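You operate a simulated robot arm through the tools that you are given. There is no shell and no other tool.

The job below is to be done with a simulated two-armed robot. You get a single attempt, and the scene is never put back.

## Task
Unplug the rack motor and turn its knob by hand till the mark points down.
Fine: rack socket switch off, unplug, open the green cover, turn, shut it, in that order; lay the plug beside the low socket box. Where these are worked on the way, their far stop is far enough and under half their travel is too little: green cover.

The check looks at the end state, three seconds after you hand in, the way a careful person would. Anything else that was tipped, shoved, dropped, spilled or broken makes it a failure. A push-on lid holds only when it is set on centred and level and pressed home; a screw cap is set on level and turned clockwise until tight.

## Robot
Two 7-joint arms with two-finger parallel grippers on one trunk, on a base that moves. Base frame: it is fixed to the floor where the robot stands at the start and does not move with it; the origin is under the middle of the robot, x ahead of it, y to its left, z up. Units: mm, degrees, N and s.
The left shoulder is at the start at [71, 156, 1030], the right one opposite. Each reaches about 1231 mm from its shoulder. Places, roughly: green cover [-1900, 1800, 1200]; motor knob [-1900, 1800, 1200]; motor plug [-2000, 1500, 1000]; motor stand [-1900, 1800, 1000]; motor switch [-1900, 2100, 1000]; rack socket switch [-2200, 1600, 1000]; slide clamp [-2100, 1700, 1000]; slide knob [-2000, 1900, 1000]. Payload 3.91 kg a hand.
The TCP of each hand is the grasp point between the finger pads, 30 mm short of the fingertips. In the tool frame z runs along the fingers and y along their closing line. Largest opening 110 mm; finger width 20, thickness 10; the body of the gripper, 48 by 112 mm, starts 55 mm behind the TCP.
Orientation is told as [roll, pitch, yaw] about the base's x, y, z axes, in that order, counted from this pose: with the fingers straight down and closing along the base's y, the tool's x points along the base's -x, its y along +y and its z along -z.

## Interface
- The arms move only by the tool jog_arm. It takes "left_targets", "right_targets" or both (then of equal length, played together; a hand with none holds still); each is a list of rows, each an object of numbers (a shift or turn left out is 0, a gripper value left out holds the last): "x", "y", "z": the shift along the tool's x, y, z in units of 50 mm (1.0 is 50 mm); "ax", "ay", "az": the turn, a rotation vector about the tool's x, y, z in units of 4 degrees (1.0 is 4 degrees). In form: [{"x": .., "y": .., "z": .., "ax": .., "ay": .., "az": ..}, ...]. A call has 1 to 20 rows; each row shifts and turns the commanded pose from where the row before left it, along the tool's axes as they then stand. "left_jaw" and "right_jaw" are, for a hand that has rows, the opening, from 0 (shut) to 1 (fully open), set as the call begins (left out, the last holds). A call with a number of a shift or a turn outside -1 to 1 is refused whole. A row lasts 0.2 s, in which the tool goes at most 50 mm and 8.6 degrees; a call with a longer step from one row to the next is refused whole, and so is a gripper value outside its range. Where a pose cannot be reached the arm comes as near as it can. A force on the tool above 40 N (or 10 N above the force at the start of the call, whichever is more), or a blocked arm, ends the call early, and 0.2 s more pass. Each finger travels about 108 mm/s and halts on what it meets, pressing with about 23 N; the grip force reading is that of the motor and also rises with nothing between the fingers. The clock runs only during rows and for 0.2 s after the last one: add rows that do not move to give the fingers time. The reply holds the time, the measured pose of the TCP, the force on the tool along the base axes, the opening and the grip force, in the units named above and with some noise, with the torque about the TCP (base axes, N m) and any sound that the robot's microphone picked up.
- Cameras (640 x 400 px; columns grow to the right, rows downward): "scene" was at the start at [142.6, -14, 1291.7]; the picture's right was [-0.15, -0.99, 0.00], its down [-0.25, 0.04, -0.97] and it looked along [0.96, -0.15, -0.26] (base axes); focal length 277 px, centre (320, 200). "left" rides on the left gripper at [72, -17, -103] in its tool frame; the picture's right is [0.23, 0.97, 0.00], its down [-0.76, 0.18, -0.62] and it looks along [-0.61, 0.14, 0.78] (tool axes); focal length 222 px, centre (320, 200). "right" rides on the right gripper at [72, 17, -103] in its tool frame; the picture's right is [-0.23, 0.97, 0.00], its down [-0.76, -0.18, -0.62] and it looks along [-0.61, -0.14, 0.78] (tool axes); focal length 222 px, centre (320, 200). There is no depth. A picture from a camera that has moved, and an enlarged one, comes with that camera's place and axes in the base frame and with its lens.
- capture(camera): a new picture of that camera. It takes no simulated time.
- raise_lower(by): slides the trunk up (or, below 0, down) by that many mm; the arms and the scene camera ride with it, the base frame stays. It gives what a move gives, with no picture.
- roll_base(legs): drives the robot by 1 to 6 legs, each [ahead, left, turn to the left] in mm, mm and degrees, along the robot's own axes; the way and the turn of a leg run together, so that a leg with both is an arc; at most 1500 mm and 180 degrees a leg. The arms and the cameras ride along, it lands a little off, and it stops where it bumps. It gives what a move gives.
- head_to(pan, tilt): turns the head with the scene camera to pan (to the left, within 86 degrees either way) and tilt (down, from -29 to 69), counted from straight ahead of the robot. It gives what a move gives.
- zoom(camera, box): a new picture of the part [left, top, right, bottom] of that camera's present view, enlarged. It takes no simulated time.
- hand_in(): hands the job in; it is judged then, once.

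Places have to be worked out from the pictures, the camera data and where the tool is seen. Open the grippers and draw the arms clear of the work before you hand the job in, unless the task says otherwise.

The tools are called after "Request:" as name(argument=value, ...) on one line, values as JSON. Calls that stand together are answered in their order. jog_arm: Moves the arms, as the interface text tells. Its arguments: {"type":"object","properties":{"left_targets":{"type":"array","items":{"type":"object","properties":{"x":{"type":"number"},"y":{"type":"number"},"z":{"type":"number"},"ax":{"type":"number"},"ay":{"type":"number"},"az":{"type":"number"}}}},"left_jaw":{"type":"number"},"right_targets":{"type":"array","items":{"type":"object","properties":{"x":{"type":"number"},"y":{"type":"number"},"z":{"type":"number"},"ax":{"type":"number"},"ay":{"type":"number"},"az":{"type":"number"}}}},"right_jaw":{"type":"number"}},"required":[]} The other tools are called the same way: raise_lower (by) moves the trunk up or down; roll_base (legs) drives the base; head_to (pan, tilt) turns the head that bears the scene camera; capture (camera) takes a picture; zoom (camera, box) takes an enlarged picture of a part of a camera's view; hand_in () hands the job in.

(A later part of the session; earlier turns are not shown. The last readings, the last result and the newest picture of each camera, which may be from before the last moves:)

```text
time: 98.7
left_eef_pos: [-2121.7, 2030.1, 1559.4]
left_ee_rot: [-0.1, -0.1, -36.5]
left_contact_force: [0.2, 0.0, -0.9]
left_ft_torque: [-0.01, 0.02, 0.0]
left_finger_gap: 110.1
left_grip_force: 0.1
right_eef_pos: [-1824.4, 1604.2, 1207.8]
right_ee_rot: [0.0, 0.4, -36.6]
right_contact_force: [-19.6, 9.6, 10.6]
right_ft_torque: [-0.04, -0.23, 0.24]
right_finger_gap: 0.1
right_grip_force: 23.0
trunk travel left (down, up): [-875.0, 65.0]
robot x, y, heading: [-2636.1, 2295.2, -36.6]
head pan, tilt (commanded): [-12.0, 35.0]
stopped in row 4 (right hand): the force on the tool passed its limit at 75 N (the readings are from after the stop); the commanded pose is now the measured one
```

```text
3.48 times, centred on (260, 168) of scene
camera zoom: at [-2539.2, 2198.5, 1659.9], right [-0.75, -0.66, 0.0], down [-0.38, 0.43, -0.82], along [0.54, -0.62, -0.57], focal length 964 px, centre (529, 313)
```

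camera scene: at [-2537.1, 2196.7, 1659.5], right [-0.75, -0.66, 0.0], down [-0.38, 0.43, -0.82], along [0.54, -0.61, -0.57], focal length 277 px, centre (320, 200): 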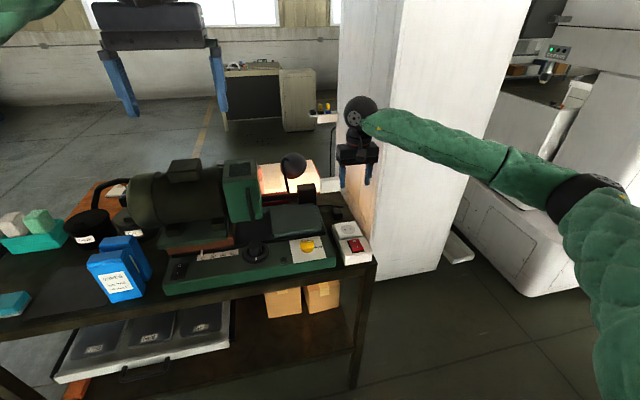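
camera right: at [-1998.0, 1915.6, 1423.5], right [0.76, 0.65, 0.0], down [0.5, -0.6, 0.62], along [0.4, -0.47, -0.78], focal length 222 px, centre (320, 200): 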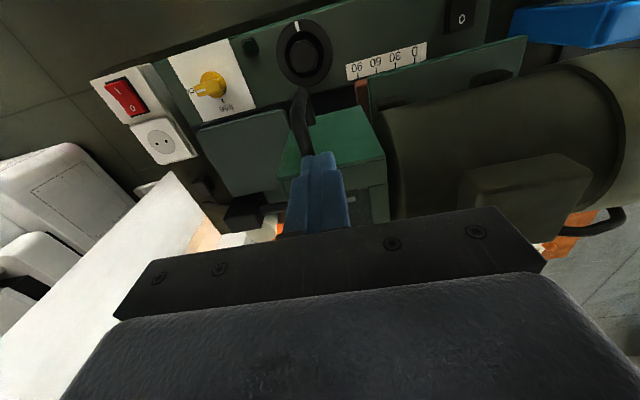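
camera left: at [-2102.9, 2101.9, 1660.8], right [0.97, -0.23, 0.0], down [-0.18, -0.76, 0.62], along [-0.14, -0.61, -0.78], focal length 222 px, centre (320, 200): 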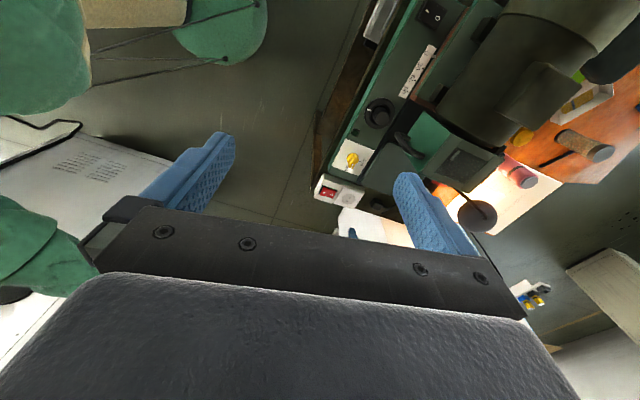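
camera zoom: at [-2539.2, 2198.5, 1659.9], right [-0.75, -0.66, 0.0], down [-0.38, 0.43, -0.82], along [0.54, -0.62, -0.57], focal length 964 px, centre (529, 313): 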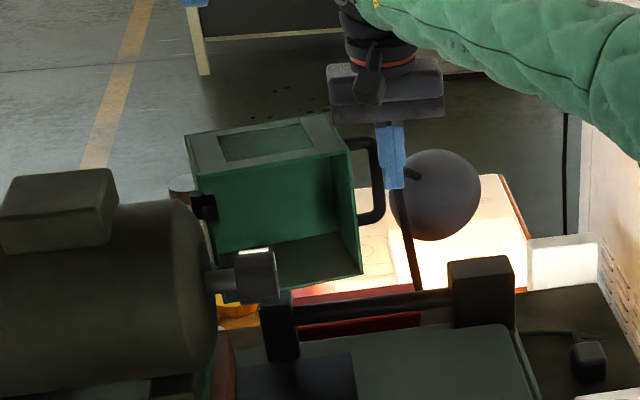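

The far stop was reached at about 100°. I back the fingers off toward me and see whether the cover stays open.

Request:
jog_arm(right_targets=[{"x": 0.2}, {"x": 0.5}, {"x": 0.5, "y": -0.5}, {"y": -1}, {"y": -1, "z": -0.5}, {"z": -0.5}], right_jaw=0)

Request:
zoom(camera="scene", box=[190, 110, 330, 225])

Request:
zoom(camera="scene", box=[235, 165, 295, 220])

Request:
capture(camera="right")

Request:
zoom(camera="left", box=[160, 100, 400, 250])

```text
refused: row 5 steps farther than a row can; nothing moved
```

```text
3.48 times, centred on (260, 168) of scene
camera zoom: at [-2539.2, 2198.5, 1659.9], right [-0.75, -0.66, 0.0], down [-0.38, 0.43, -0.82], along [0.54, -0.62, -0.57], focal length 964 px, centre (529, 313)
```

zoom: 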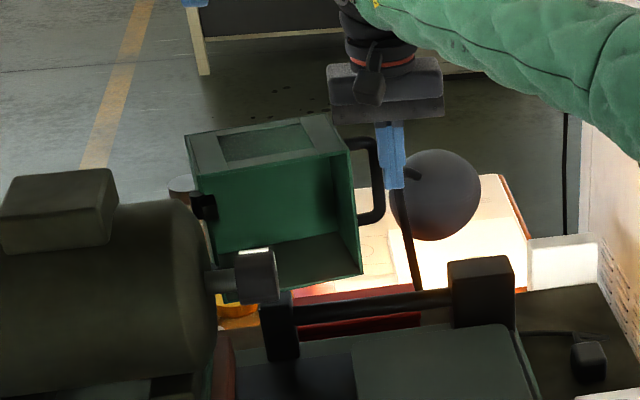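

```text
7.27 times, centred on (265, 192) of scene
camera zoom: at [-2539.2, 2198.5, 1659.9], right [-0.75, -0.66, 0.0], down [-0.38, 0.43, -0.82], along [0.54, -0.62, -0.57], focal length 2016 px, centre (720, 254)
```

zoom: 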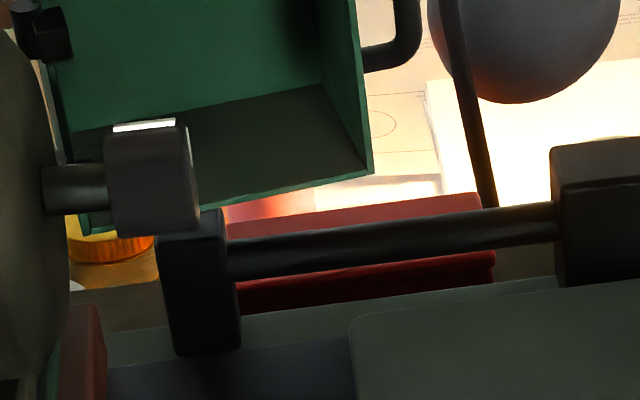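

```text
taken
camera right: at [-1872.7, 1659.9, 1313.0], right [0.76, 0.65, 0.0], down [0.51, -0.6, 0.62], along [0.4, -0.47, -0.79], focal length 222 px, centre (320, 200)
```

right: 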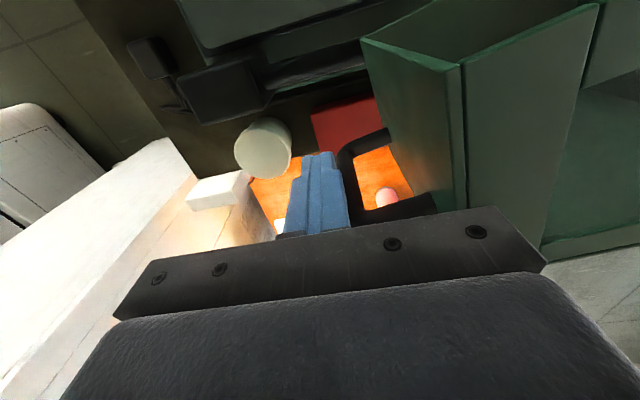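

```text
2.67 times, centred on (280, 175) of left
camera zoom: at [-2189.7, 2060.6, 1661.9], right [0.4, 0.92, 0.0], down [0.72, -0.31, 0.62], along [0.57, -0.25, -0.78], focal length 592 px, centre (427, 267)
```

zoom: 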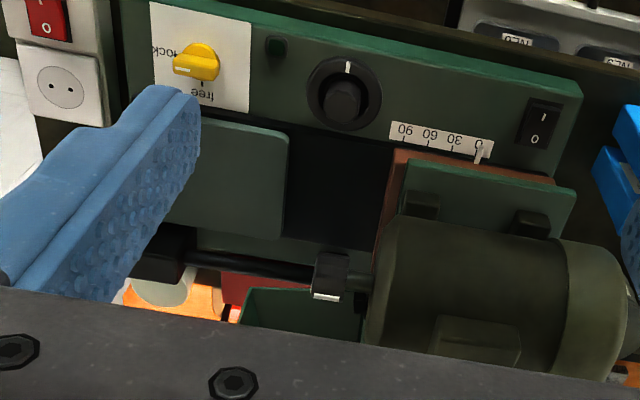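

The far stop is at ≈100°; my multi-axis row was refused only for step length. I repeat the back-off with smaller rows, then check the cover stays open and look at the knob (mark on top).

Request:
jog_arm(right_targets=[{"x": 0.2}, {"x": 0.5}, {"x": 0.6}, {"x": 0.6}, {"y": -0.9}, {"y": -0.9}, {"y": -0.8}, {"z": -0.9}, {"z": -0.9}, {}], right_jaw=0)

Request:
zoom(camera="scene", box=[190, 110, 330, 225])

Request:
capture(camera="right")

```text
time: 100.9
left_eef_pos: [-2120.3, 2025.6, 1557.2]
left_ee_rot: [-0.1, 0.1, -36.8]
left_contact_force: [0.4, -0.9, -0.4]
left_ft_torque: [0.05, 0.04, -0.01]
left_finger_gap: 110.0
left_grip_force: 0.1
right_eef_pos: [-1974.9, 1551.6, 1299.4]
right_ee_rot: [0.0, 0.4, -36.6]
right_contact_force: [-0.4, 0.0, -0.6]
right_ft_torque: [0.0, 0.0, -0.05]
right_finger_gap: 0.0
right_grip_force: 23.1
trunk travel left (down, up): [-875.0, 65.0]
robot x, y, heading: [-2636.3, 2291.3, -36.7]
head pan, tilt (commanded): [-12.0, 35.0]
```

```text
3.48 times, centred on (260, 168) of scene
camera zoom: at [-2537.0, 2195.4, 1659.4], right [-0.75, -0.66, 0.0], down [-0.38, 0.43, -0.82], along [0.54, -0.61, -0.57], focal length 964 px, centre (529, 313)
```

zoom: 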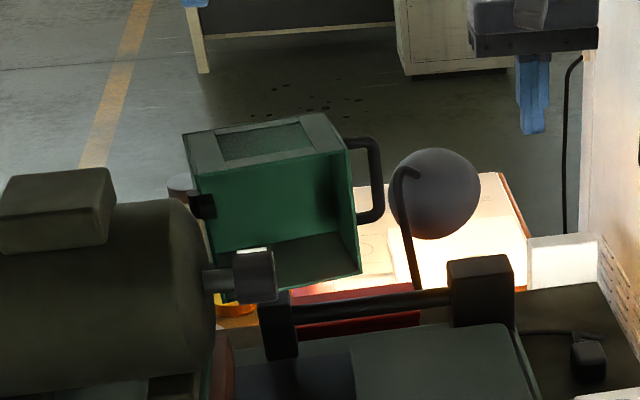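

```text
taken
camera right: at [-2023.8, 1608.8, 1402.7], right [0.76, 0.65, 0.0], down [0.51, -0.6, 0.62], along [0.4, -0.47, -0.79], focal length 222 px, centre (320, 200)
```

right: 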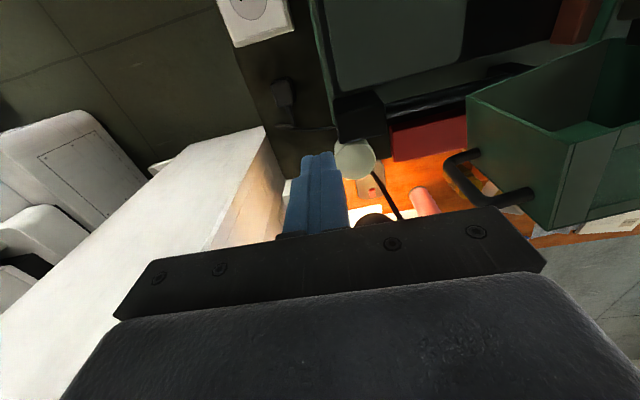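

The cover stays open by itself. At this free spot I turn the right hand about the bench-depth axis by 90° so its fingers point along the motor axis toward the knob.

Request:
jog_arm(right_targets=[{"ax": -1, "x": 0.12}, {"ax": -1, "x": 0.12}, {"ax": -1, "x": 0.12}, {"ax": -1, "x": 0.12}, {"ax": -1, "x": 0.12}, {"ax": -1, "x": 0.12}, {"ax": -1, "x": 0.12}, {"ax": -1, "x": 0.12}, {"ax": -1, "x": 0.12}, {"ax": -1, "x": 0.12}, {"ax": -1, "x": 0.12}], right_jaw=0.66)

Request:
capture(camera="scene")

```text
time: 103.3
left_eef_pos: [-2121.1, 2027.4, 1557.5]
left_ee_rot: [0.0, 0.1, -36.5]
left_contact_force: [0.3, -0.7, 0.2]
left_ft_torque: [-0.01, -0.04, 0.02]
left_finger_gap: 109.8
left_grip_force: 0.0
right_eef_pos: [-2027.8, 1592.1, 1297.7]
right_ee_rot: [44.1, 0.4, -36.6]
right_contact_force: [-0.2, 0.0, 0.3]
right_ft_torque: [0.02, 0.0, 0.01]
right_finger_gap: 72.6
right_grip_force: 0.2
trunk travel left (down, up): [-875.0, 65.0]
robot x, y, heading: [-2631.3, 2294.4, -36.6]
head pan, tilt (commanded): [-12.0, 35.0]
```

```text
taken
camera scene: at [-2537.5, 2196.1, 1659.5], right [-0.75, -0.66, 0.0], down [-0.38, 0.43, -0.82], along [0.54, -0.61, -0.57], focal length 277 px, centre (320, 200)
```

scene: 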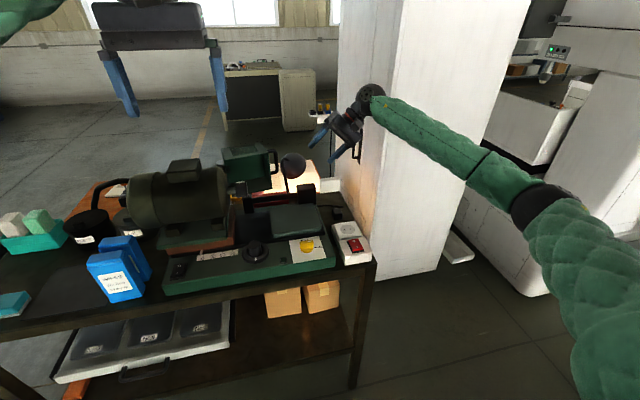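

Request:
jog_arm(right_targets=[{"ax": -1}, {"ax": -1}, {"ax": -1}, {"ax": -1}, {"ax": -1}, {"ax": -1}, {"ax": -1}, {"ax": -1}, {"ax": -1}, {"ax": -1}, {"ax": -1}, {"ax": -0.48}, {}], right_jaw=0.66)

Request:
capture(camera="scene")

Request:
capture(camera="right")

```text
time: 106.1
left_eef_pos: [-2119.6, 2028.2, 1558.8]
left_ee_rot: [0.0, 0.1, -36.7]
left_contact_force: [-0.3, -0.2, -0.3]
left_ft_torque: [-0.04, 0.03, -0.02]
left_finger_gap: 110.1
left_grip_force: 0.2
right_eef_pos: [-2028.3, 1592.3, 1297.0]
right_ee_rot: [89.9, 0.5, -36.6]
right_contact_force: [0.6, -0.5, 1.7]
right_ft_torque: [0.02, 0.0, 0.03]
right_finger_gap: 72.6
right_grip_force: 0.1
trunk travel left (down, up): [-875.0, 65.0]
robot x, y, heading: [-2632.5, 2288.2, -36.6]
head pan, tilt (commanded): [-12.0, 35.0]
```

```text
taken
camera scene: at [-2537.3, 2196.6, 1659.5], right [-0.75, -0.66, 0.0], down [-0.38, 0.43, -0.82], along [0.54, -0.61, -0.57], focal length 277 px, centre (320, 200)
```

scene: 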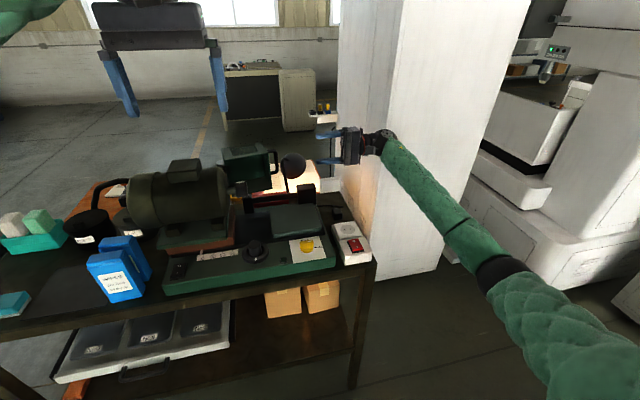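

```text
taken
camera right: at [-2149.3, 1553.3, 1315.2], right [0.19, -0.14, 0.97], down [0.24, -0.95, -0.18], along [0.95, 0.27, -0.15], focal length 222 px, centre (320, 200)
```

right: 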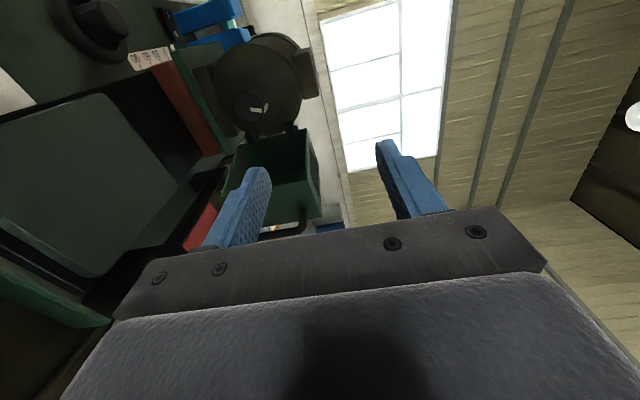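

The hand now points along the motor axis, and its camera sees the knob end-on (image right = up). I zoom in on the knob and mark.

Request:
zoom(camera="right", box=[200, 70, 300, 150])

Request:
zoom(camera="right", box=[235, 90, 275, 130])

```text
5.00 times, centred on (250, 110) of right
camera zoom: at [-2149.3, 1553.3, 1315.2], right [0.19, -0.14, 0.97], down [0.24, -0.95, -0.18], along [0.95, 0.27, -0.15], focal length 1111 px, centre (670, 650)
```

zoom: 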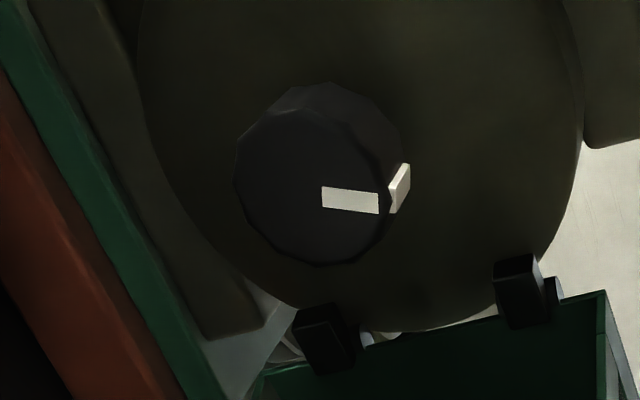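

```text
10.00 times, centred on (255, 110) of right
camera zoom: at [-2149.3, 1553.3, 1315.2], right [0.19, -0.14, 0.97], down [0.24, -0.95, -0.18], along [0.95, 0.27, -0.15], focal length 2221 px, centre (970, 1100)
```

zoom: 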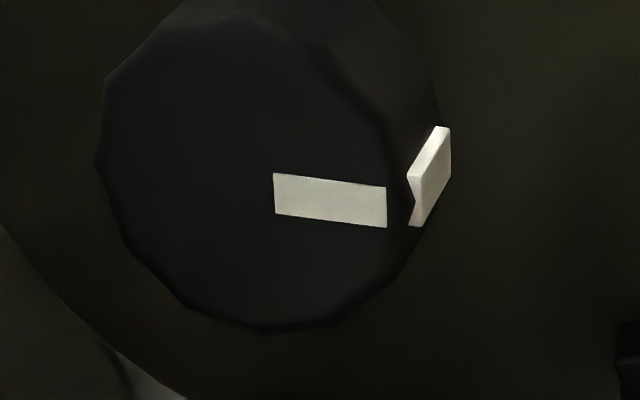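

The knob is a faceted cylinder; its mark points up but leans about 20° toward the far side, so a turn of ≈160° (up→far→down) is needed. I bring the hand down in front of the knob (still clear of it) at axis height z≈1187.

Request:
jog_arm(right_targets=[{"y": -0.75, "x": 0.08}, {"y": -0.75}, {"y": -0.7}, {"z": 0.8}, {"z": 0.8}, {"z": 0.8}, {"z": 0.6}, {}], right_jaw=0.66)

Request:
capture(camera="right")

Request:
zoom(camera="scene", box=[190, 110, 390, 235])

```text
time: 107.9
left_eef_pos: [-2120.6, 2028.8, 1559.2]
left_ee_rot: [0.1, 0.1, -36.8]
left_contact_force: [-0.3, 0.0, 0.6]
left_ft_torque: [0.01, -0.04, -0.04]
left_finger_gap: 110.1
left_grip_force: 0.1
right_eef_pos: [-1941.8, 1717.4, 1187.8]
right_ee_rot: [90.0, 0.4, -36.6]
right_contact_force: [-0.2, 0.7, 0.3]
right_ft_torque: [0.01, 0.01, 0.0]
right_finger_gap: 72.4
right_grip_force: 0.1
trunk travel left (down, up): [-875.0, 65.0]
robot x, y, heading: [-2635.8, 2297.0, -36.6]
head pan, tilt (commanded): [-12.0, 35.0]
```

```text
taken
camera right: at [-2063.2, 1677.8, 1204.7], right [0.19, -0.14, 0.97], down [0.24, -0.95, -0.18], along [0.95, 0.27, -0.15], focal length 222 px, centre (320, 200)
```

right: 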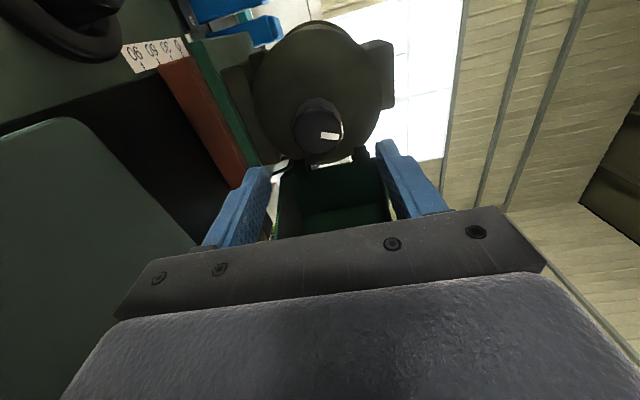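

```text
3.20 times, centred on (290, 172) of scene
camera zoom: at [-2537.7, 2196.1, 1659.5], right [-0.75, -0.66, 0.0], down [-0.38, 0.43, -0.82], along [0.54, -0.61, -0.57], focal length 887 px, centre (416, 288)
```

zoom: 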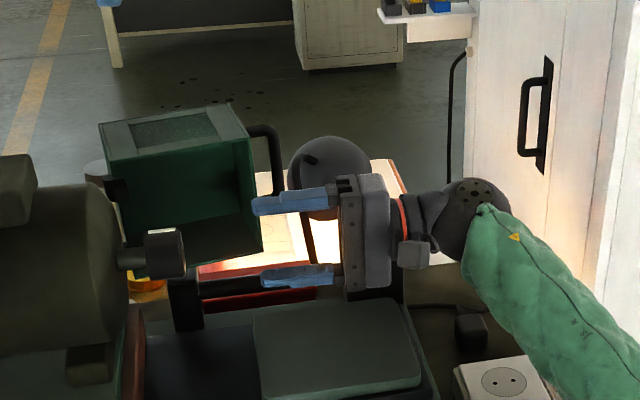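

Request:
zoom(camera="right", box=[280, 90, 360, 170])

```text
5.00 times, centred on (320, 130) of right
camera zoom: at [-2063.2, 1677.8, 1204.7], right [0.19, -0.14, 0.97], down [0.24, -0.95, -0.18], along [0.95, 0.27, -0.15], focal length 1111 px, centre (320, 550)
```

zoom: 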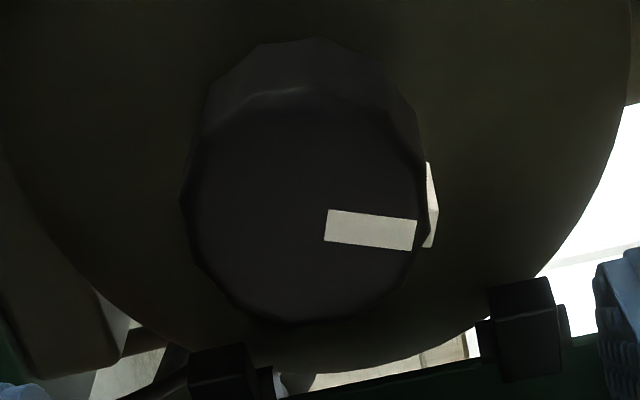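

Knob front centre works out at u≈907, v≈56, z≈1184, radius ≈23. I centre the hand on it and, still in front of it, pre-turn the hand −80° about its own axis to see whether the wrist has that range.

Request:
jog_arm(right_targets=[{"x": -0.11, "y": -0.075}, {"az": -1}, {"az": -1}, {"az": -1}, {"az": -1}, {"az": -1}, {"az": -1}, {"az": -1}, {"az": -1}, {"az": -1}, {"az": -1}, {}], right_jaw=0.66)

```text
time: 110.5
left_eef_pos: [-2120.7, 2026.6, 1558.2]
left_ee_rot: [0.0, 0.1, -36.7]
left_contact_force: [-0.6, -0.5, 0.8]
left_ft_torque: [-0.01, -0.02, 0.01]
left_finger_gap: 110.2
left_grip_force: 0.1
right_eef_pos: [-1935.9, 1715.0, 1199.8]
right_ee_rot: [90.2, -15.9, -36.0]
right_contact_force: [-0.4, -0.6, -0.7]
right_ft_torque: [-0.03, 0.04, -0.02]
right_finger_gap: 72.4
right_grip_force: 0.0
right hand out of reach, approached as far as the arm can: row 5, 6, 7, 8, 9, 10, 11
trunk travel left (down, up): [-875.0, 65.0]
robot x, y, heading: [-2631.7, 2294.9, -36.8]
head pan, tilt (commanded): [-12.0, 35.0]
```

The wrist stops about 16° in that direction. I turn the other way, correct the 16 mm height drift at the neutral roll, and test how far positive turning goes.

Request:
jog_arm(right_targets=[{"az": 1}, {"az": 1}, {"az": 1}, {"az": 1}, {"y": -0.32}, {"az": 1}, {"az": 1}, {"az": 1}, {"az": 1}, {"az": 1}, {"az": 1}, {"az": 1}, {"az": 1}, {"az": 1}, {"az": 1}, {}], right_jaw=0.66)

```text
time: 113.9
left_eef_pos: [-2120.0, 2028.0, 1558.0]
left_ee_rot: [-0.2, 0.2, -36.7]
left_contact_force: [0.7, -0.7, 0.2]
left_ft_torque: [-0.02, 0.01, 0.03]
left_finger_gap: 109.9
left_grip_force: 0.0
right_eef_pos: [-1939.9, 1713.6, 1166.1]
right_ee_rot: [89.9, 40.4, -36.6]
right_contact_force: [0.0, 1.0, -0.1]
right_ft_torque: [-0.01, -0.02, -0.02]
right_finger_gap: 72.7
right_grip_force: 0.0
trunk travel left (down, up): [-875.0, 65.0]
robot x, y, heading: [-2636.2, 2289.4, -36.7]
head pan, tilt (commanded): [-12.0, 35.0]
```

Request:
jog_arm(right_targets=[{"az": 1}, {"az": 1}, {"az": 1}, {"az": 1}, {"az": 1}, {"az": 1}, {"az": 1}, {"az": 1}, {"az": 1}, {"az": 1}, {"az": 1}, {"az": 1}, {}], right_jaw=0.66)

Request:
capture(camera="right")

Request:
zoom(camera="scene", box=[190, 110, 390, 235])

```text
time: 116.7
left_eef_pos: [-2120.1, 2028.6, 1558.4]
left_ee_rot: [-0.1, 0.2, -36.7]
left_contact_force: [0.8, 1.1, -0.7]
left_ft_torque: [0.0, -0.02, -0.01]
left_finger_gap: 109.8
left_grip_force: 0.0
right_eef_pos: [-1939.3, 1712.1, 1166.5]
right_ee_rot: [86.5, 88.5, -40.1]
right_contact_force: [0.4, -0.8, 0.8]
right_ft_torque: [0.0, -0.05, -0.01]
right_finger_gap: 72.6
right_grip_force: 0.0
trunk travel left (down, up): [-875.0, 65.0]
robot x, y, heading: [-2638.0, 2292.1, -36.5]
head pan, tilt (commanded): [-12.0, 35.0]
```

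```text
taken
camera right: at [-1989.3, 1621.3, 1240.5], right [0.79, -0.58, -0.2], down [-0.5, -0.41, -0.77], along [0.37, 0.7, -0.61], focal length 222 px, centre (320, 200)
```

right: 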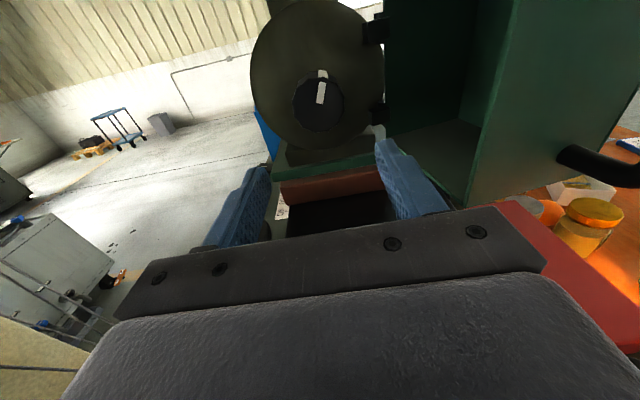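

```text
3.20 times, centred on (290, 172) of scene
camera zoom: at [-2537.1, 2196.7, 1659.5], right [-0.75, -0.66, 0.0], down [-0.38, 0.43, -0.82], along [0.54, -0.61, -0.57], focal length 887 px, centre (416, 288)
```

zoom: 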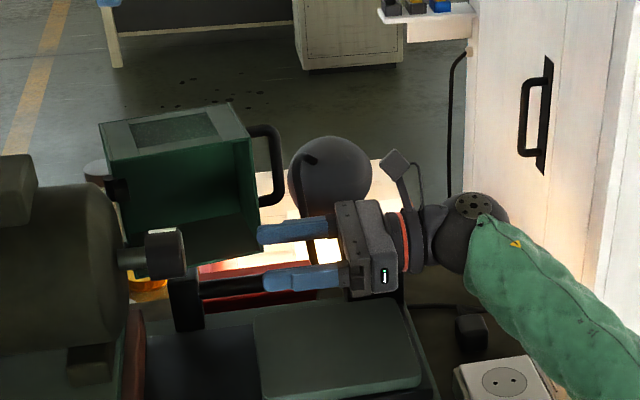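

Positive turning goes past 88° freely, so one stroke from −8° to about +152° may do. I zoom on the knob in this pose to refine its centre.

Request:
zoom(camera="right", box=[270, 50, 370, 150])

```text
4.00 times, centred on (320, 100) of right
camera zoom: at [-1989.3, 1621.3, 1240.5], right [0.79, -0.58, -0.2], down [-0.5, -0.41, -0.77], along [0.37, 0.7, -0.61], focal length 888 px, centre (320, 600)
```

zoom: 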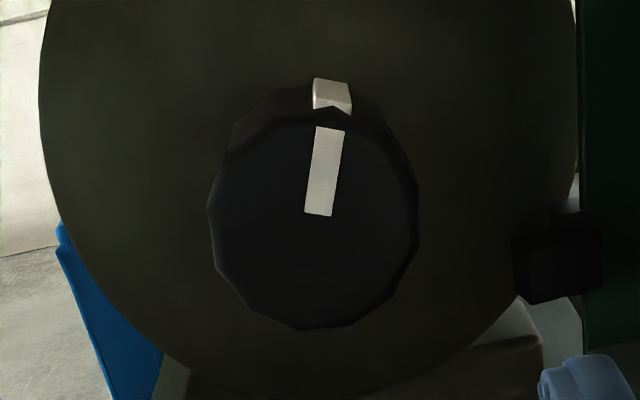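

Centre confirmed at u≈908, z≈1184, mark 20° off up toward the far side. I raise the hand 17 mm onto the axis and turn back to the start roll (−8°).

Request:
jog_arm(right_targets=[{"x": 0.35, "y": 0.03}, {"az": -1}, {"az": -1}, {"az": -1}, {"az": -1}, {"az": -1}, {"az": -1}, {"az": -1}, {"az": -1}, {"az": -1}, {"az": -1}, {"az": -1}, {"az": -1}, {"az": -1}, {"az": -1}, {"az": -1}, {"az": -1}, {"az": -1}, {"az": -1}], right_jaw=0.66)

Request:
jog_arm(right_targets=[{"az": -1}, {"az": -1}, {"az": -1}, {"az": -1}, {"az": -1}, {}], right_jaw=0.66)

Request:
capture(camera="right")

```text
time: 120.7
left_eef_pos: [-2120.0, 2027.8, 1558.3]
left_ee_rot: [-0.1, 0.0, -36.7]
left_contact_force: [0.3, -0.1, 0.0]
left_ft_torque: [0.0, 0.02, 0.0]
left_finger_gap: 110.0
left_grip_force: 0.1
right_eef_pos: [-1938.5, 1710.7, 1185.3]
right_ee_rot: [89.9, 16.4, -36.6]
right_contact_force: [-0.5, 0.3, 0.0]
right_ft_torque: [0.02, 0.0, 0.02]
right_finger_gap: 72.5
right_grip_force: 0.0
trunk travel left (down, up): [-875.0, 65.0]
robot x, y, heading: [-2634.2, 2295.3, -36.4]
head pan, tilt (commanded): [-12.0, 35.0]
```

```text
time: 122.1
left_eef_pos: [-2119.8, 2027.0, 1558.1]
left_ee_rot: [-0.1, 0.1, -36.6]
left_contact_force: [-0.2, 1.0, 0.5]
left_ft_torque: [-0.01, -0.02, 0.05]
left_finger_gap: 110.1
left_grip_force: 0.0
right_eef_pos: [-1937.7, 1711.3, 1185.4]
right_ee_rot: [89.9, -3.6, -36.6]
right_contact_force: [-0.5, 0.0, 0.3]
right_ft_torque: [-0.01, -0.03, -0.03]
right_finger_gap: 72.8
right_grip_force: 0.0
trunk travel left (down, up): [-875.0, 65.0]
robot x, y, heading: [-2634.5, 2294.4, -36.7]
head pan, tilt (commanded): [-12.0, 35.0]
```

```text
taken
camera right: at [-2059.6, 1673.2, 1197.3], right [0.13, -0.1, 0.99], down [0.25, -0.96, -0.13], along [0.96, 0.26, -0.1], focal length 222 px, centre (320, 200)
```

right: 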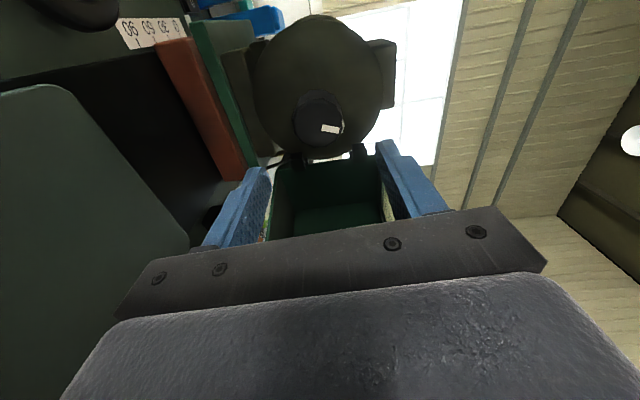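

The hand is centred on the axis (u 908, z 1185). I turn one more step back and advance 110 mm along the axis so that the fingers straddle the knob.

Request:
jog_arm(right_targets=[{"az": -1}, {"z": 0.6}, {"z": 0.6}, {"z": 0.5}, {"z": 0.3}, {"z": 0.2}, {}], right_jaw=0.66)

Request:
capture(camera="right")

Request:
zoom(camera="scene", box=[200, 130, 320, 225])

```text
time: 123.7
left_eef_pos: [-2120.6, 2029.2, 1558.3]
left_ee_rot: [-0.1, 0.1, -36.8]
left_contact_force: [-0.5, -0.1, 0.1]
left_ft_torque: [-0.01, 0.01, 0.02]
left_finger_gap: 109.9
left_grip_force: 0.0
right_eef_pos: [-1871.7, 1800.7, 1185.9]
right_ee_rot: [89.9, -7.7, -36.6]
right_contact_force: [-0.8, -1.2, -0.1]
right_ft_torque: [0.0, 0.0, 0.02]
right_finger_gap: 72.8
right_grip_force: 0.0
trunk travel left (down, up): [-875.0, 65.0]
robot x, y, heading: [-2638.1, 2291.4, -36.6]
head pan, tilt (commanded): [-12.0, 35.0]
```

```text
taken
camera right: at [-1994.5, 1761.9, 1192.9], right [0.08, -0.06, 1.0], down [0.25, -0.96, -0.07], along [0.96, 0.26, -0.06], focal length 222 px, centre (320, 200)
```

right: 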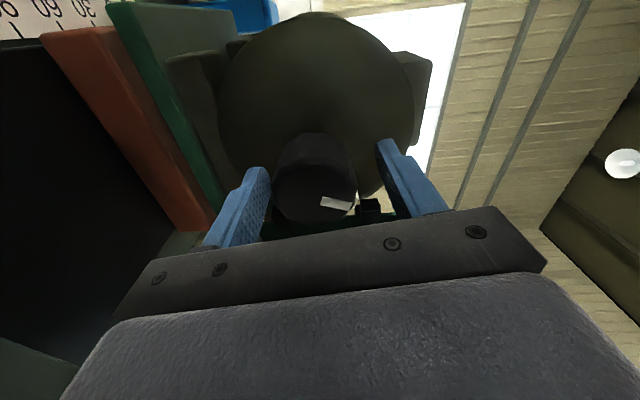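

```text
4.21 times, centred on (260, 178) of scene
camera zoom: at [-2537.3, 2196.5, 1659.5], right [-0.75, -0.66, 0.0], down [-0.38, 0.43, -0.82], along [0.54, -0.61, -0.57], focal length 1167 px, centre (573, 295)
```

zoom: 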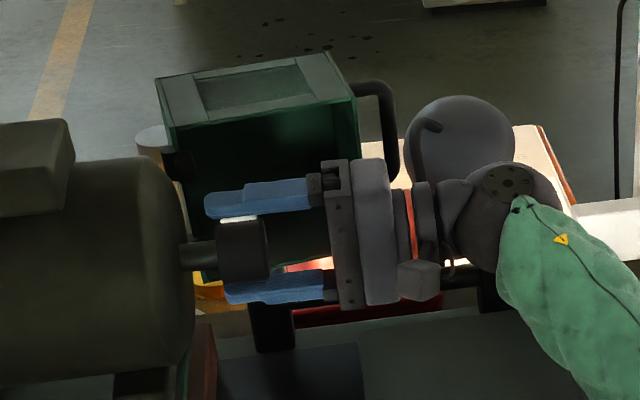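

The fingers straddle the knob well. I close on it.

Request:
jog_arm(right_targets=[{}, {}, {}], right_jaw=0)

Request:
zoom(camera="right", box=[240, 100, 400, 230])

```text
time: 124.5
left_eef_pos: [-2119.4, 2027.5, 1555.7]
left_ee_rot: [0.0, 0.2, -36.7]
left_contact_force: [0.2, -1.0, 0.6]
left_ft_torque: [0.01, 0.01, 0.03]
left_finger_gap: 109.8
left_grip_force: 0.0
right_eef_pos: [-1870.8, 1800.0, 1180.3]
right_ee_rot: [89.9, -7.4, -36.5]
right_contact_force: [-8.1, 4.6, -23.5]
right_ft_torque: [-0.59, 0.41, 0.24]
right_finger_gap: 47.0
right_grip_force: 44.6
trunk travel left (down, up): [-875.0, 65.0]
robot x, y, heading: [-2633.4, 2295.4, -36.4]
head pan, tilt (commanded): [-12.0, 35.0]
```

```text
3.08 times, centred on (320, 165) of right
camera zoom: at [-1994.0, 1761.7, 1190.2], right [0.08, -0.06, 1.0], down [0.25, -0.96, -0.08], along [0.96, 0.26, -0.06], focal length 684 px, centre (320, 308)
```

zoom: 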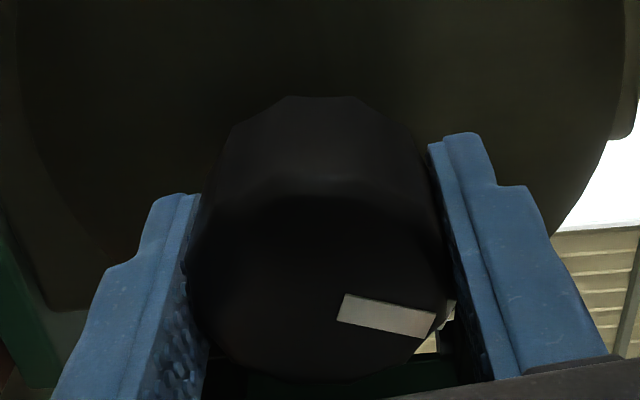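

Gripped (47 mm), but the hand was ~5 mm too high relative to the knob (force −23 N). I ease it down 5 mm and 2 mm toward me to relieve the side load.

Request:
jog_arm(right_targets=[{"y": -0.06, "x": 0.02}, {"y": -0.05, "x": 0.02}, {}], right_jaw=0)

```text
time: 125.3
left_eef_pos: [-2119.5, 2027.0, 1557.3]
left_ee_rot: [-0.1, 0.1, -36.6]
left_contact_force: [-0.1, 0.2, -1.3]
left_ft_torque: [-0.03, 0.02, 0.01]
left_finger_gap: 110.0
left_grip_force: 0.1
right_eef_pos: [-1872.0, 1799.3, 1182.5]
right_ee_rot: [90.1, -7.7, -36.7]
right_contact_force: [18.2, -8.5, 14.1]
right_ft_torque: [0.24, -0.2, 0.08]
right_finger_gap: 46.9
right_grip_force: 45.5
trunk travel left (down, up): [-875.0, 65.0]
robot x, y, heading: [-2633.2, 2291.3, -36.4]
head pan, tilt (commanded): [-12.0, 35.0]
```

Request:
jog_arm(right_targets=[{"y": 0.04, "x": -0.027}, {}], right_jaw=0)

```text
time: 125.9
left_eef_pos: [-2118.8, 2028.1, 1558.2]
left_ee_rot: [-0.2, 0.1, -36.7]
left_contact_force: [-0.2, -0.4, -0.7]
left_ft_torque: [0.0, -0.01, -0.02]
left_finger_gap: 110.0
left_grip_force: 0.0
right_eef_pos: [-1872.0, 1799.2, 1182.2]
right_ee_rot: [89.9, -7.5, -36.6]
right_contact_force: [17.3, -8.3, 15.9]
right_ft_torque: [0.47, -0.34, -1.06]
right_finger_gap: 47.1
right_grip_force: 45.1
trunk travel left (down, up): [-875.0, 65.0]
robot x, y, heading: [-2637.6, 2297.0, -36.4]
head pan, tilt (commanded): [-12.0, 35.0]
```

Forces linger from friction in the grip; I open briefly and re-close at this corrected centre to relieve them.

Request:
jog_arm(right_targets=[{}, {}], right_jaw=0.55)

Request:
jog_arm(right_targets=[{}, {}], right_jaw=0)

Request:
zoom(camera="right", box=[240, 100, 400, 230])

```text
time: 126.5
left_eef_pos: [-2118.9, 2028.4, 1557.4]
left_ee_rot: [-0.1, 0.2, -36.7]
left_contact_force: [-0.5, 0.2, 0.0]
left_ft_torque: [-0.04, -0.02, 0.0]
left_finger_gap: 110.0
left_grip_force: 0.1
right_eef_pos: [-1871.7, 1799.8, 1181.1]
right_ee_rot: [89.9, -7.6, -36.5]
right_contact_force: [0.1, -0.6, 0.2]
right_ft_torque: [-0.03, -0.01, 0.0]
right_finger_gap: 60.6
right_grip_force: 0.1
trunk travel left (down, up): [-875.0, 65.0]
robot x, y, heading: [-2636.0, 2293.7, -36.8]
head pan, tilt (commanded): [-12.0, 35.0]
```

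```text
time: 127.1
left_eef_pos: [-2120.2, 2027.9, 1558.7]
left_ee_rot: [0.0, -0.1, -36.8]
left_contact_force: [-0.6, 0.2, 0.0]
left_ft_torque: [-0.03, 0.0, -0.03]
left_finger_gap: 110.0
left_grip_force: 0.0
right_eef_pos: [-1872.3, 1800.7, 1182.1]
right_ee_rot: [89.9, -7.7, -36.6]
right_contact_force: [-0.5, 0.9, 3.6]
right_ft_torque: [0.05, -0.06, 0.06]
right_finger_gap: 47.3
right_grip_force: 45.0
trunk travel left (down, up): [-875.0, 65.0]
robot x, y, heading: [-2635.0, 2290.0, -36.6]
head pan, tilt (commanded): [-12.0, 35.0]
```

```text
3.08 times, centred on (320, 165) of right
camera zoom: at [-1995.0, 1762.5, 1189.5], right [0.08, -0.06, 1.0], down [0.25, -0.96, -0.07], along [0.96, 0.26, -0.06], focal length 684 px, centre (320, 308)
```

zoom: 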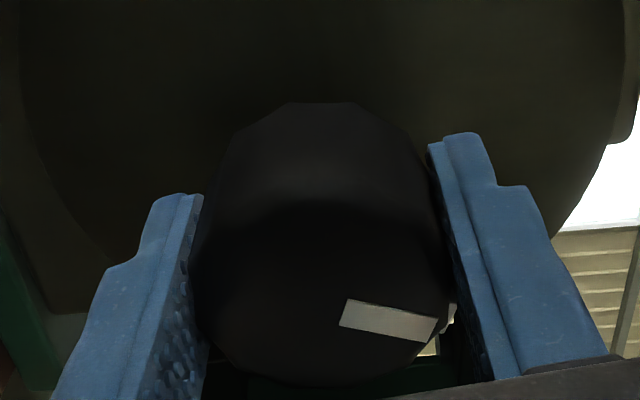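

Now the grip is centred (only 4 N). I turn the hand +40° about the axis and check that the mark follows.

Request:
jog_arm(right_targets=[{"az": 1}, {"az": 1}, {"az": 1}, {"az": 1}, {"az": 1}, {"az": 1}, {"az": 1}, {"az": 1}, {"az": 1}, {"az": 1}], right_jaw=0)

Request:
zoom(camera="right", box=[240, 100, 400, 230])

Request:
zoom(camera="scene", box=[200, 130, 320, 225])

```text
time: 129.3
left_eef_pos: [-2119.5, 2028.9, 1558.5]
left_ee_rot: [-0.1, 0.0, -36.7]
left_contact_force: [1.0, -0.3, 0.2]
left_ft_torque: [0.03, -0.01, 0.03]
left_finger_gap: 109.9
left_grip_force: 0.0
right_eef_pos: [-1873.4, 1800.3, 1183.2]
right_ee_rot: [89.8, 32.4, -36.6]
right_contact_force: [7.4, -2.3, 21.9]
right_ft_torque: [-0.19, 0.09, -0.57]
right_finger_gap: 47.3
right_grip_force: 45.2
trunk travel left (down, up): [-875.0, 65.0]
robot x, y, heading: [-2632.9, 2293.8, -36.4]
head pan, tilt (commanded): [-12.0, 35.0]
```

```text
3.08 times, centred on (320, 165) of right
camera zoom: at [-1977.3, 1749.5, 1236.1], right [0.57, -0.42, 0.7], down [0.07, -0.83, -0.56], along [0.82, 0.37, -0.45], focal length 684 px, centre (320, 308)
```

zoom: 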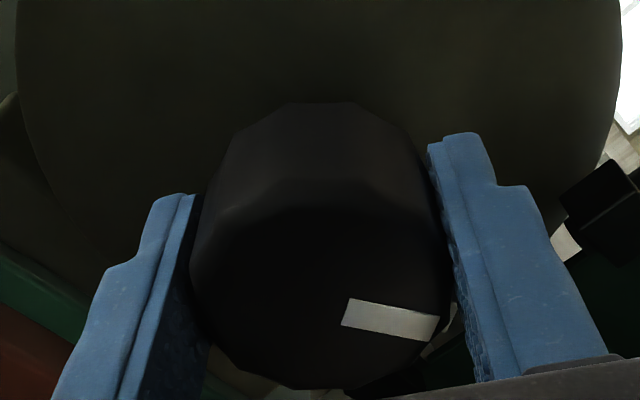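

```text
4.21 times, centred on (260, 178) of scene
camera zoom: at [-2538.1, 2197.8, 1659.7], right [-0.75, -0.66, 0.0], down [-0.38, 0.43, -0.82], along [0.54, -0.61, -0.57], focal length 1167 px, centre (573, 295)
```

zoom: 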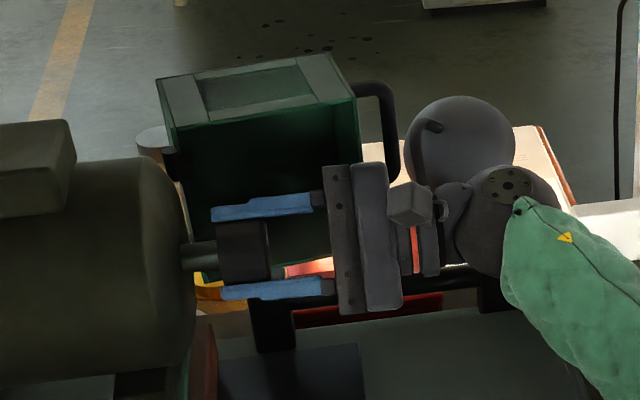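

The knob turns with the hand (mark fixed relative to the fingers). There is ~22 N upward side load, so I raise the hand 2.5 mm and continue turning another 40°.

Request:
jog_arm(right_targets=[{"x": 0.026, "y": 0.042}, {"az": 1}, {"az": 1}, {"az": 1}, {"az": 1}, {"az": 1}, {"az": 1}, {"az": 1}, {"az": 1}, {"az": 1}, {"az": 1}], right_jaw=0)

Request:
zoom(camera="right", box=[240, 100, 400, 230])

```text
time: 131.7
left_eef_pos: [-2118.8, 2028.6, 1557.8]
left_ee_rot: [-0.1, 0.0, -36.7]
left_contact_force: [0.1, -0.4, -1.0]
left_ft_torque: [0.0, 0.03, 0.0]
left_finger_gap: 110.1
left_grip_force: 0.0
right_eef_pos: [-1872.6, 1801.0, 1183.5]
right_ee_rot: [89.6, 72.5, -36.9]
right_contact_force: [-1.5, 0.6, -3.3]
right_ft_torque: [-0.87, 0.61, -0.15]
right_finger_gap: 47.2
right_grip_force: 45.2
trunk travel left (down, up): [-875.0, 65.0]
robot x, y, heading: [-2636.0, 2294.5, -36.6]
head pan, tilt (commanded): [-12.0, 35.0]
```

```text
3.08 times, centred on (320, 165) of right
camera zoom: at [-1939.4, 1721.3, 1257.9], right [0.8, -0.59, 0.08], down [-0.32, -0.54, -0.78], along [0.5, 0.6, -0.62], focal length 684 px, centre (320, 308)
```

zoom: 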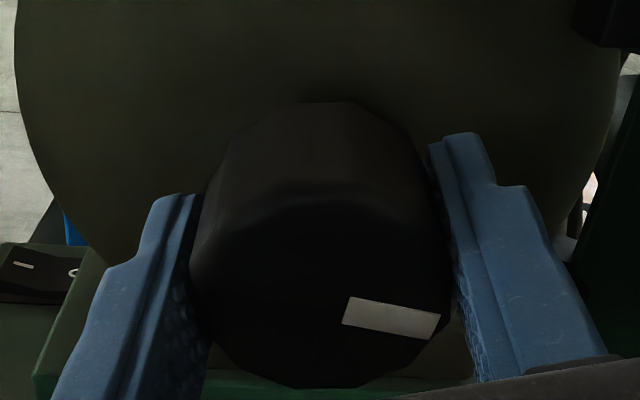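

Turned 80° so far with low forces. I continue another 40°.

Request:
jog_arm(right_targets=[{"az": 1}, {"az": 1}, {"az": 1}, {"az": 1}, {"az": 1}, {"az": 1}, {"az": 1}, {"az": 1}, {"az": 1}, {"az": 1}], right_jaw=0)

Request:
zoom(camera="right", box=[240, 100, 400, 230])

Request:
zoom(camera="scene", box=[200, 110, 340, 225])

```text
time: 133.9
left_eef_pos: [-2118.7, 2027.6, 1557.9]
left_ee_rot: [0.0, 0.2, -36.7]
left_contact_force: [-0.5, -1.3, -0.3]
left_ft_torque: [0.02, 0.01, -0.02]
left_finger_gap: 110.0
left_grip_force: 0.0
right_eef_pos: [-1872.2, 1798.9, 1183.5]
right_ee_rot: [-89.8, 67.5, 143.4]
right_contact_force: [4.3, -4.4, 2.2]
right_ft_torque: [-0.38, 0.23, -0.03]
right_finger_gap: 47.0
right_grip_force: 45.0
trunk travel left (down, up): [-875.0, 65.0]
robot x, y, heading: [-2638.3, 2291.6, -36.7]
head pan, tilt (commanded): [-12.0, 35.0]
```

```text
3.08 times, centred on (320, 165) of right
camera zoom: at [-1899.5, 1691.6, 1244.1], right [0.65, -0.49, -0.58], down [-0.74, -0.23, -0.64], along [0.17, 0.84, -0.51], focal length 684 px, centre (320, 308)
```

zoom: 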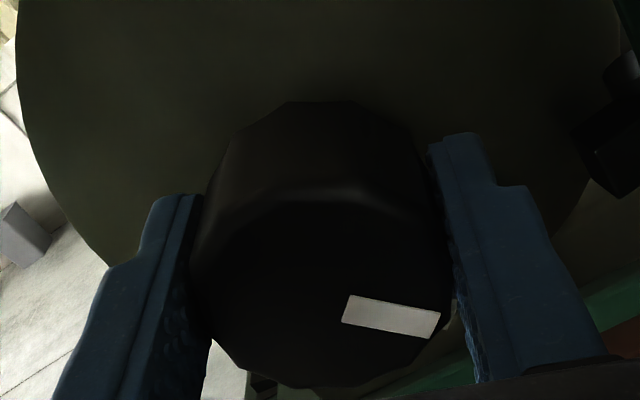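

```text
3.48 times, centred on (270, 168) of scene
camera zoom: at [-2536.6, 2196.0, 1659.4], right [-0.75, -0.66, 0.0], down [-0.38, 0.43, -0.82], along [0.54, -0.61, -0.57], focal length 964 px, centre (494, 313)
```

zoom: 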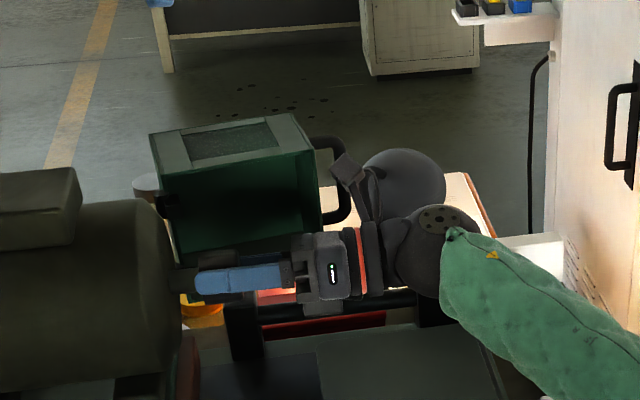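

Knob has turned 120° (mark now ≈140° from up). To keep the hand's camera clear of the open cover I regrip: open, turn the hand back 40°, and close again.

Request:
jog_arm(right_targets=[{}, {}, {"az": -1}, {"az": -1}, {"az": -1}, {"az": -1}, {"az": -1}, {"az": -1}, {"az": -1}, {"az": -1}, {"az": -1}, {"az": -1}, {}], right_jaw=0.6)

Request:
zoom(camera="right", box=[240, 100, 400, 230])

```text
time: 136.7
left_eef_pos: [-2119.8, 2028.9, 1558.3]
left_ee_rot: [-0.1, 0.2, -36.8]
left_contact_force: [-0.1, -0.1, -0.2]
left_ft_torque: [0.0, 0.02, 0.0]
left_finger_gap: 109.8
left_grip_force: 0.1
right_eef_pos: [-1872.1, 1801.4, 1183.2]
right_ee_rot: [89.6, 72.4, -36.8]
right_contact_force: [0.4, 0.5, 0.0]
right_ft_torque: [0.0, -0.02, 0.03]
right_finger_gap: 66.1
right_grip_force: 0.1
trunk travel left (down, up): [-875.0, 65.0]
robot x, y, heading: [-2637.1, 2295.9, -36.8]
head pan, tilt (commanded): [-12.0, 35.0]
```

```text
3.08 times, centred on (320, 165) of right
camera zoom: at [-1939.5, 1721.8, 1258.5], right [0.8, -0.59, 0.08], down [-0.32, -0.54, -0.78], along [0.5, 0.6, -0.62], focal length 684 px, centre (320, 308)
```

zoom: 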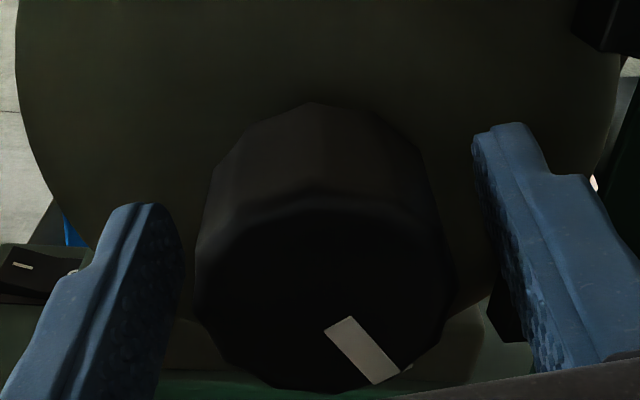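

The knob stayed put; the mark reads ≈138° from up. I close again and turn 41° more.

Request:
jog_arm(right_targets=[{}, {}, {}], right_jaw=0)

Request:
jog_arm(right_targets=[{"az": 1}, {"az": 1}, {"az": 1}, {"az": 1}, {"az": 1}, {"az": 1}, {"az": 1}, {"az": 1}, {"az": 1}, {"az": 1}, {"az": 0.3}, {}], right_jaw=0)

Request:
zoom(camera="right", box=[240, 100, 400, 230])

```text
time: 137.5
left_eef_pos: [-2119.7, 2026.5, 1557.8]
left_ee_rot: [-0.1, 0.1, -36.6]
left_contact_force: [0.4, 0.2, 0.8]
left_ft_torque: [0.0, 0.01, 0.0]
left_finger_gap: 110.4
left_grip_force: 0.0
right_eef_pos: [-1873.0, 1799.8, 1183.8]
right_ee_rot: [89.6, 72.3, -36.9]
right_contact_force: [-0.1, 0.1, 0.5]
right_ft_torque: [-0.07, 0.08, 0.06]
right_finger_gap: 47.2
right_grip_force: 44.8
trunk travel left (down, up): [-875.0, 65.0]
robot x, y, heading: [-2638.3, 2293.0, -36.7]
head pan, tilt (commanded): [-12.0, 35.0]
```

```text
time: 140.1
left_eef_pos: [-2118.3, 2027.9, 1556.7]
left_ee_rot: [-0.1, 0.1, -36.7]
left_contact_force: [0.1, 0.4, -0.7]
left_ft_torque: [-0.02, -0.02, -0.03]
left_finger_gap: 109.9
left_grip_force: 0.1
right_eef_pos: [-1871.5, 1799.8, 1183.4]
right_ee_rot: [-89.8, 66.2, 143.4]
right_contact_force: [19.5, -10.7, 11.7]
right_ft_torque: [0.35, -0.32, -0.22]
right_finger_gap: 47.3
right_grip_force: 44.8
trunk travel left (down, up): [-875.0, 65.0]
robot x, y, heading: [-2633.1, 2292.6, -36.6]
head pan, tilt (commanded): [-12.0, 35.0]
```

```text
3.08 times, centred on (320, 165) of right
camera zoom: at [-1898.2, 1691.0, 1243.6], right [0.64, -0.48, -0.6], down [-0.75, -0.22, -0.63], along [0.17, 0.85, -0.5], focal length 684 px, centre (320, 308)
```

zoom: 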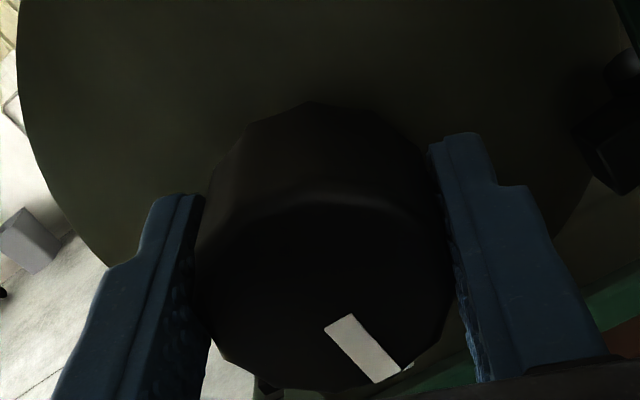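

Request:
zoom(camera="right", box=[310, 160, 350, 200])

```text
10.00 times, centred on (330, 180) of right
camera zoom: at [-1898.2, 1691.0, 1243.6], right [0.64, -0.48, -0.6], down [-0.75, -0.22, -0.63], along [0.17, 0.85, -0.5], focal length 2221 px, centre (220, 400)
```

zoom: 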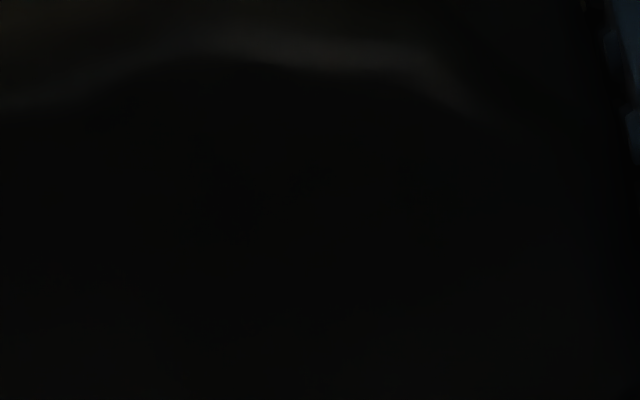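

Request:
zoom(camera="right", box=[314, 196, 354, 232])

```text
11.11 times, centred on (334, 214) of right
camera zoom: at [-1898.2, 1691.0, 1243.6], right [0.64, -0.48, -0.6], down [-0.75, -0.22, -0.63], along [0.17, 0.85, -0.5], focal length 2468 px, centre (164, 44)
```

zoom: 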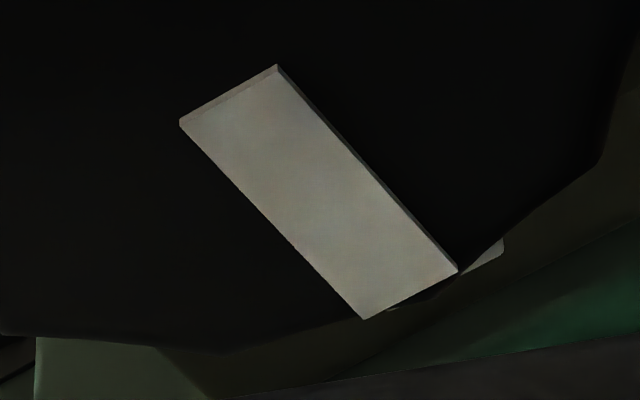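

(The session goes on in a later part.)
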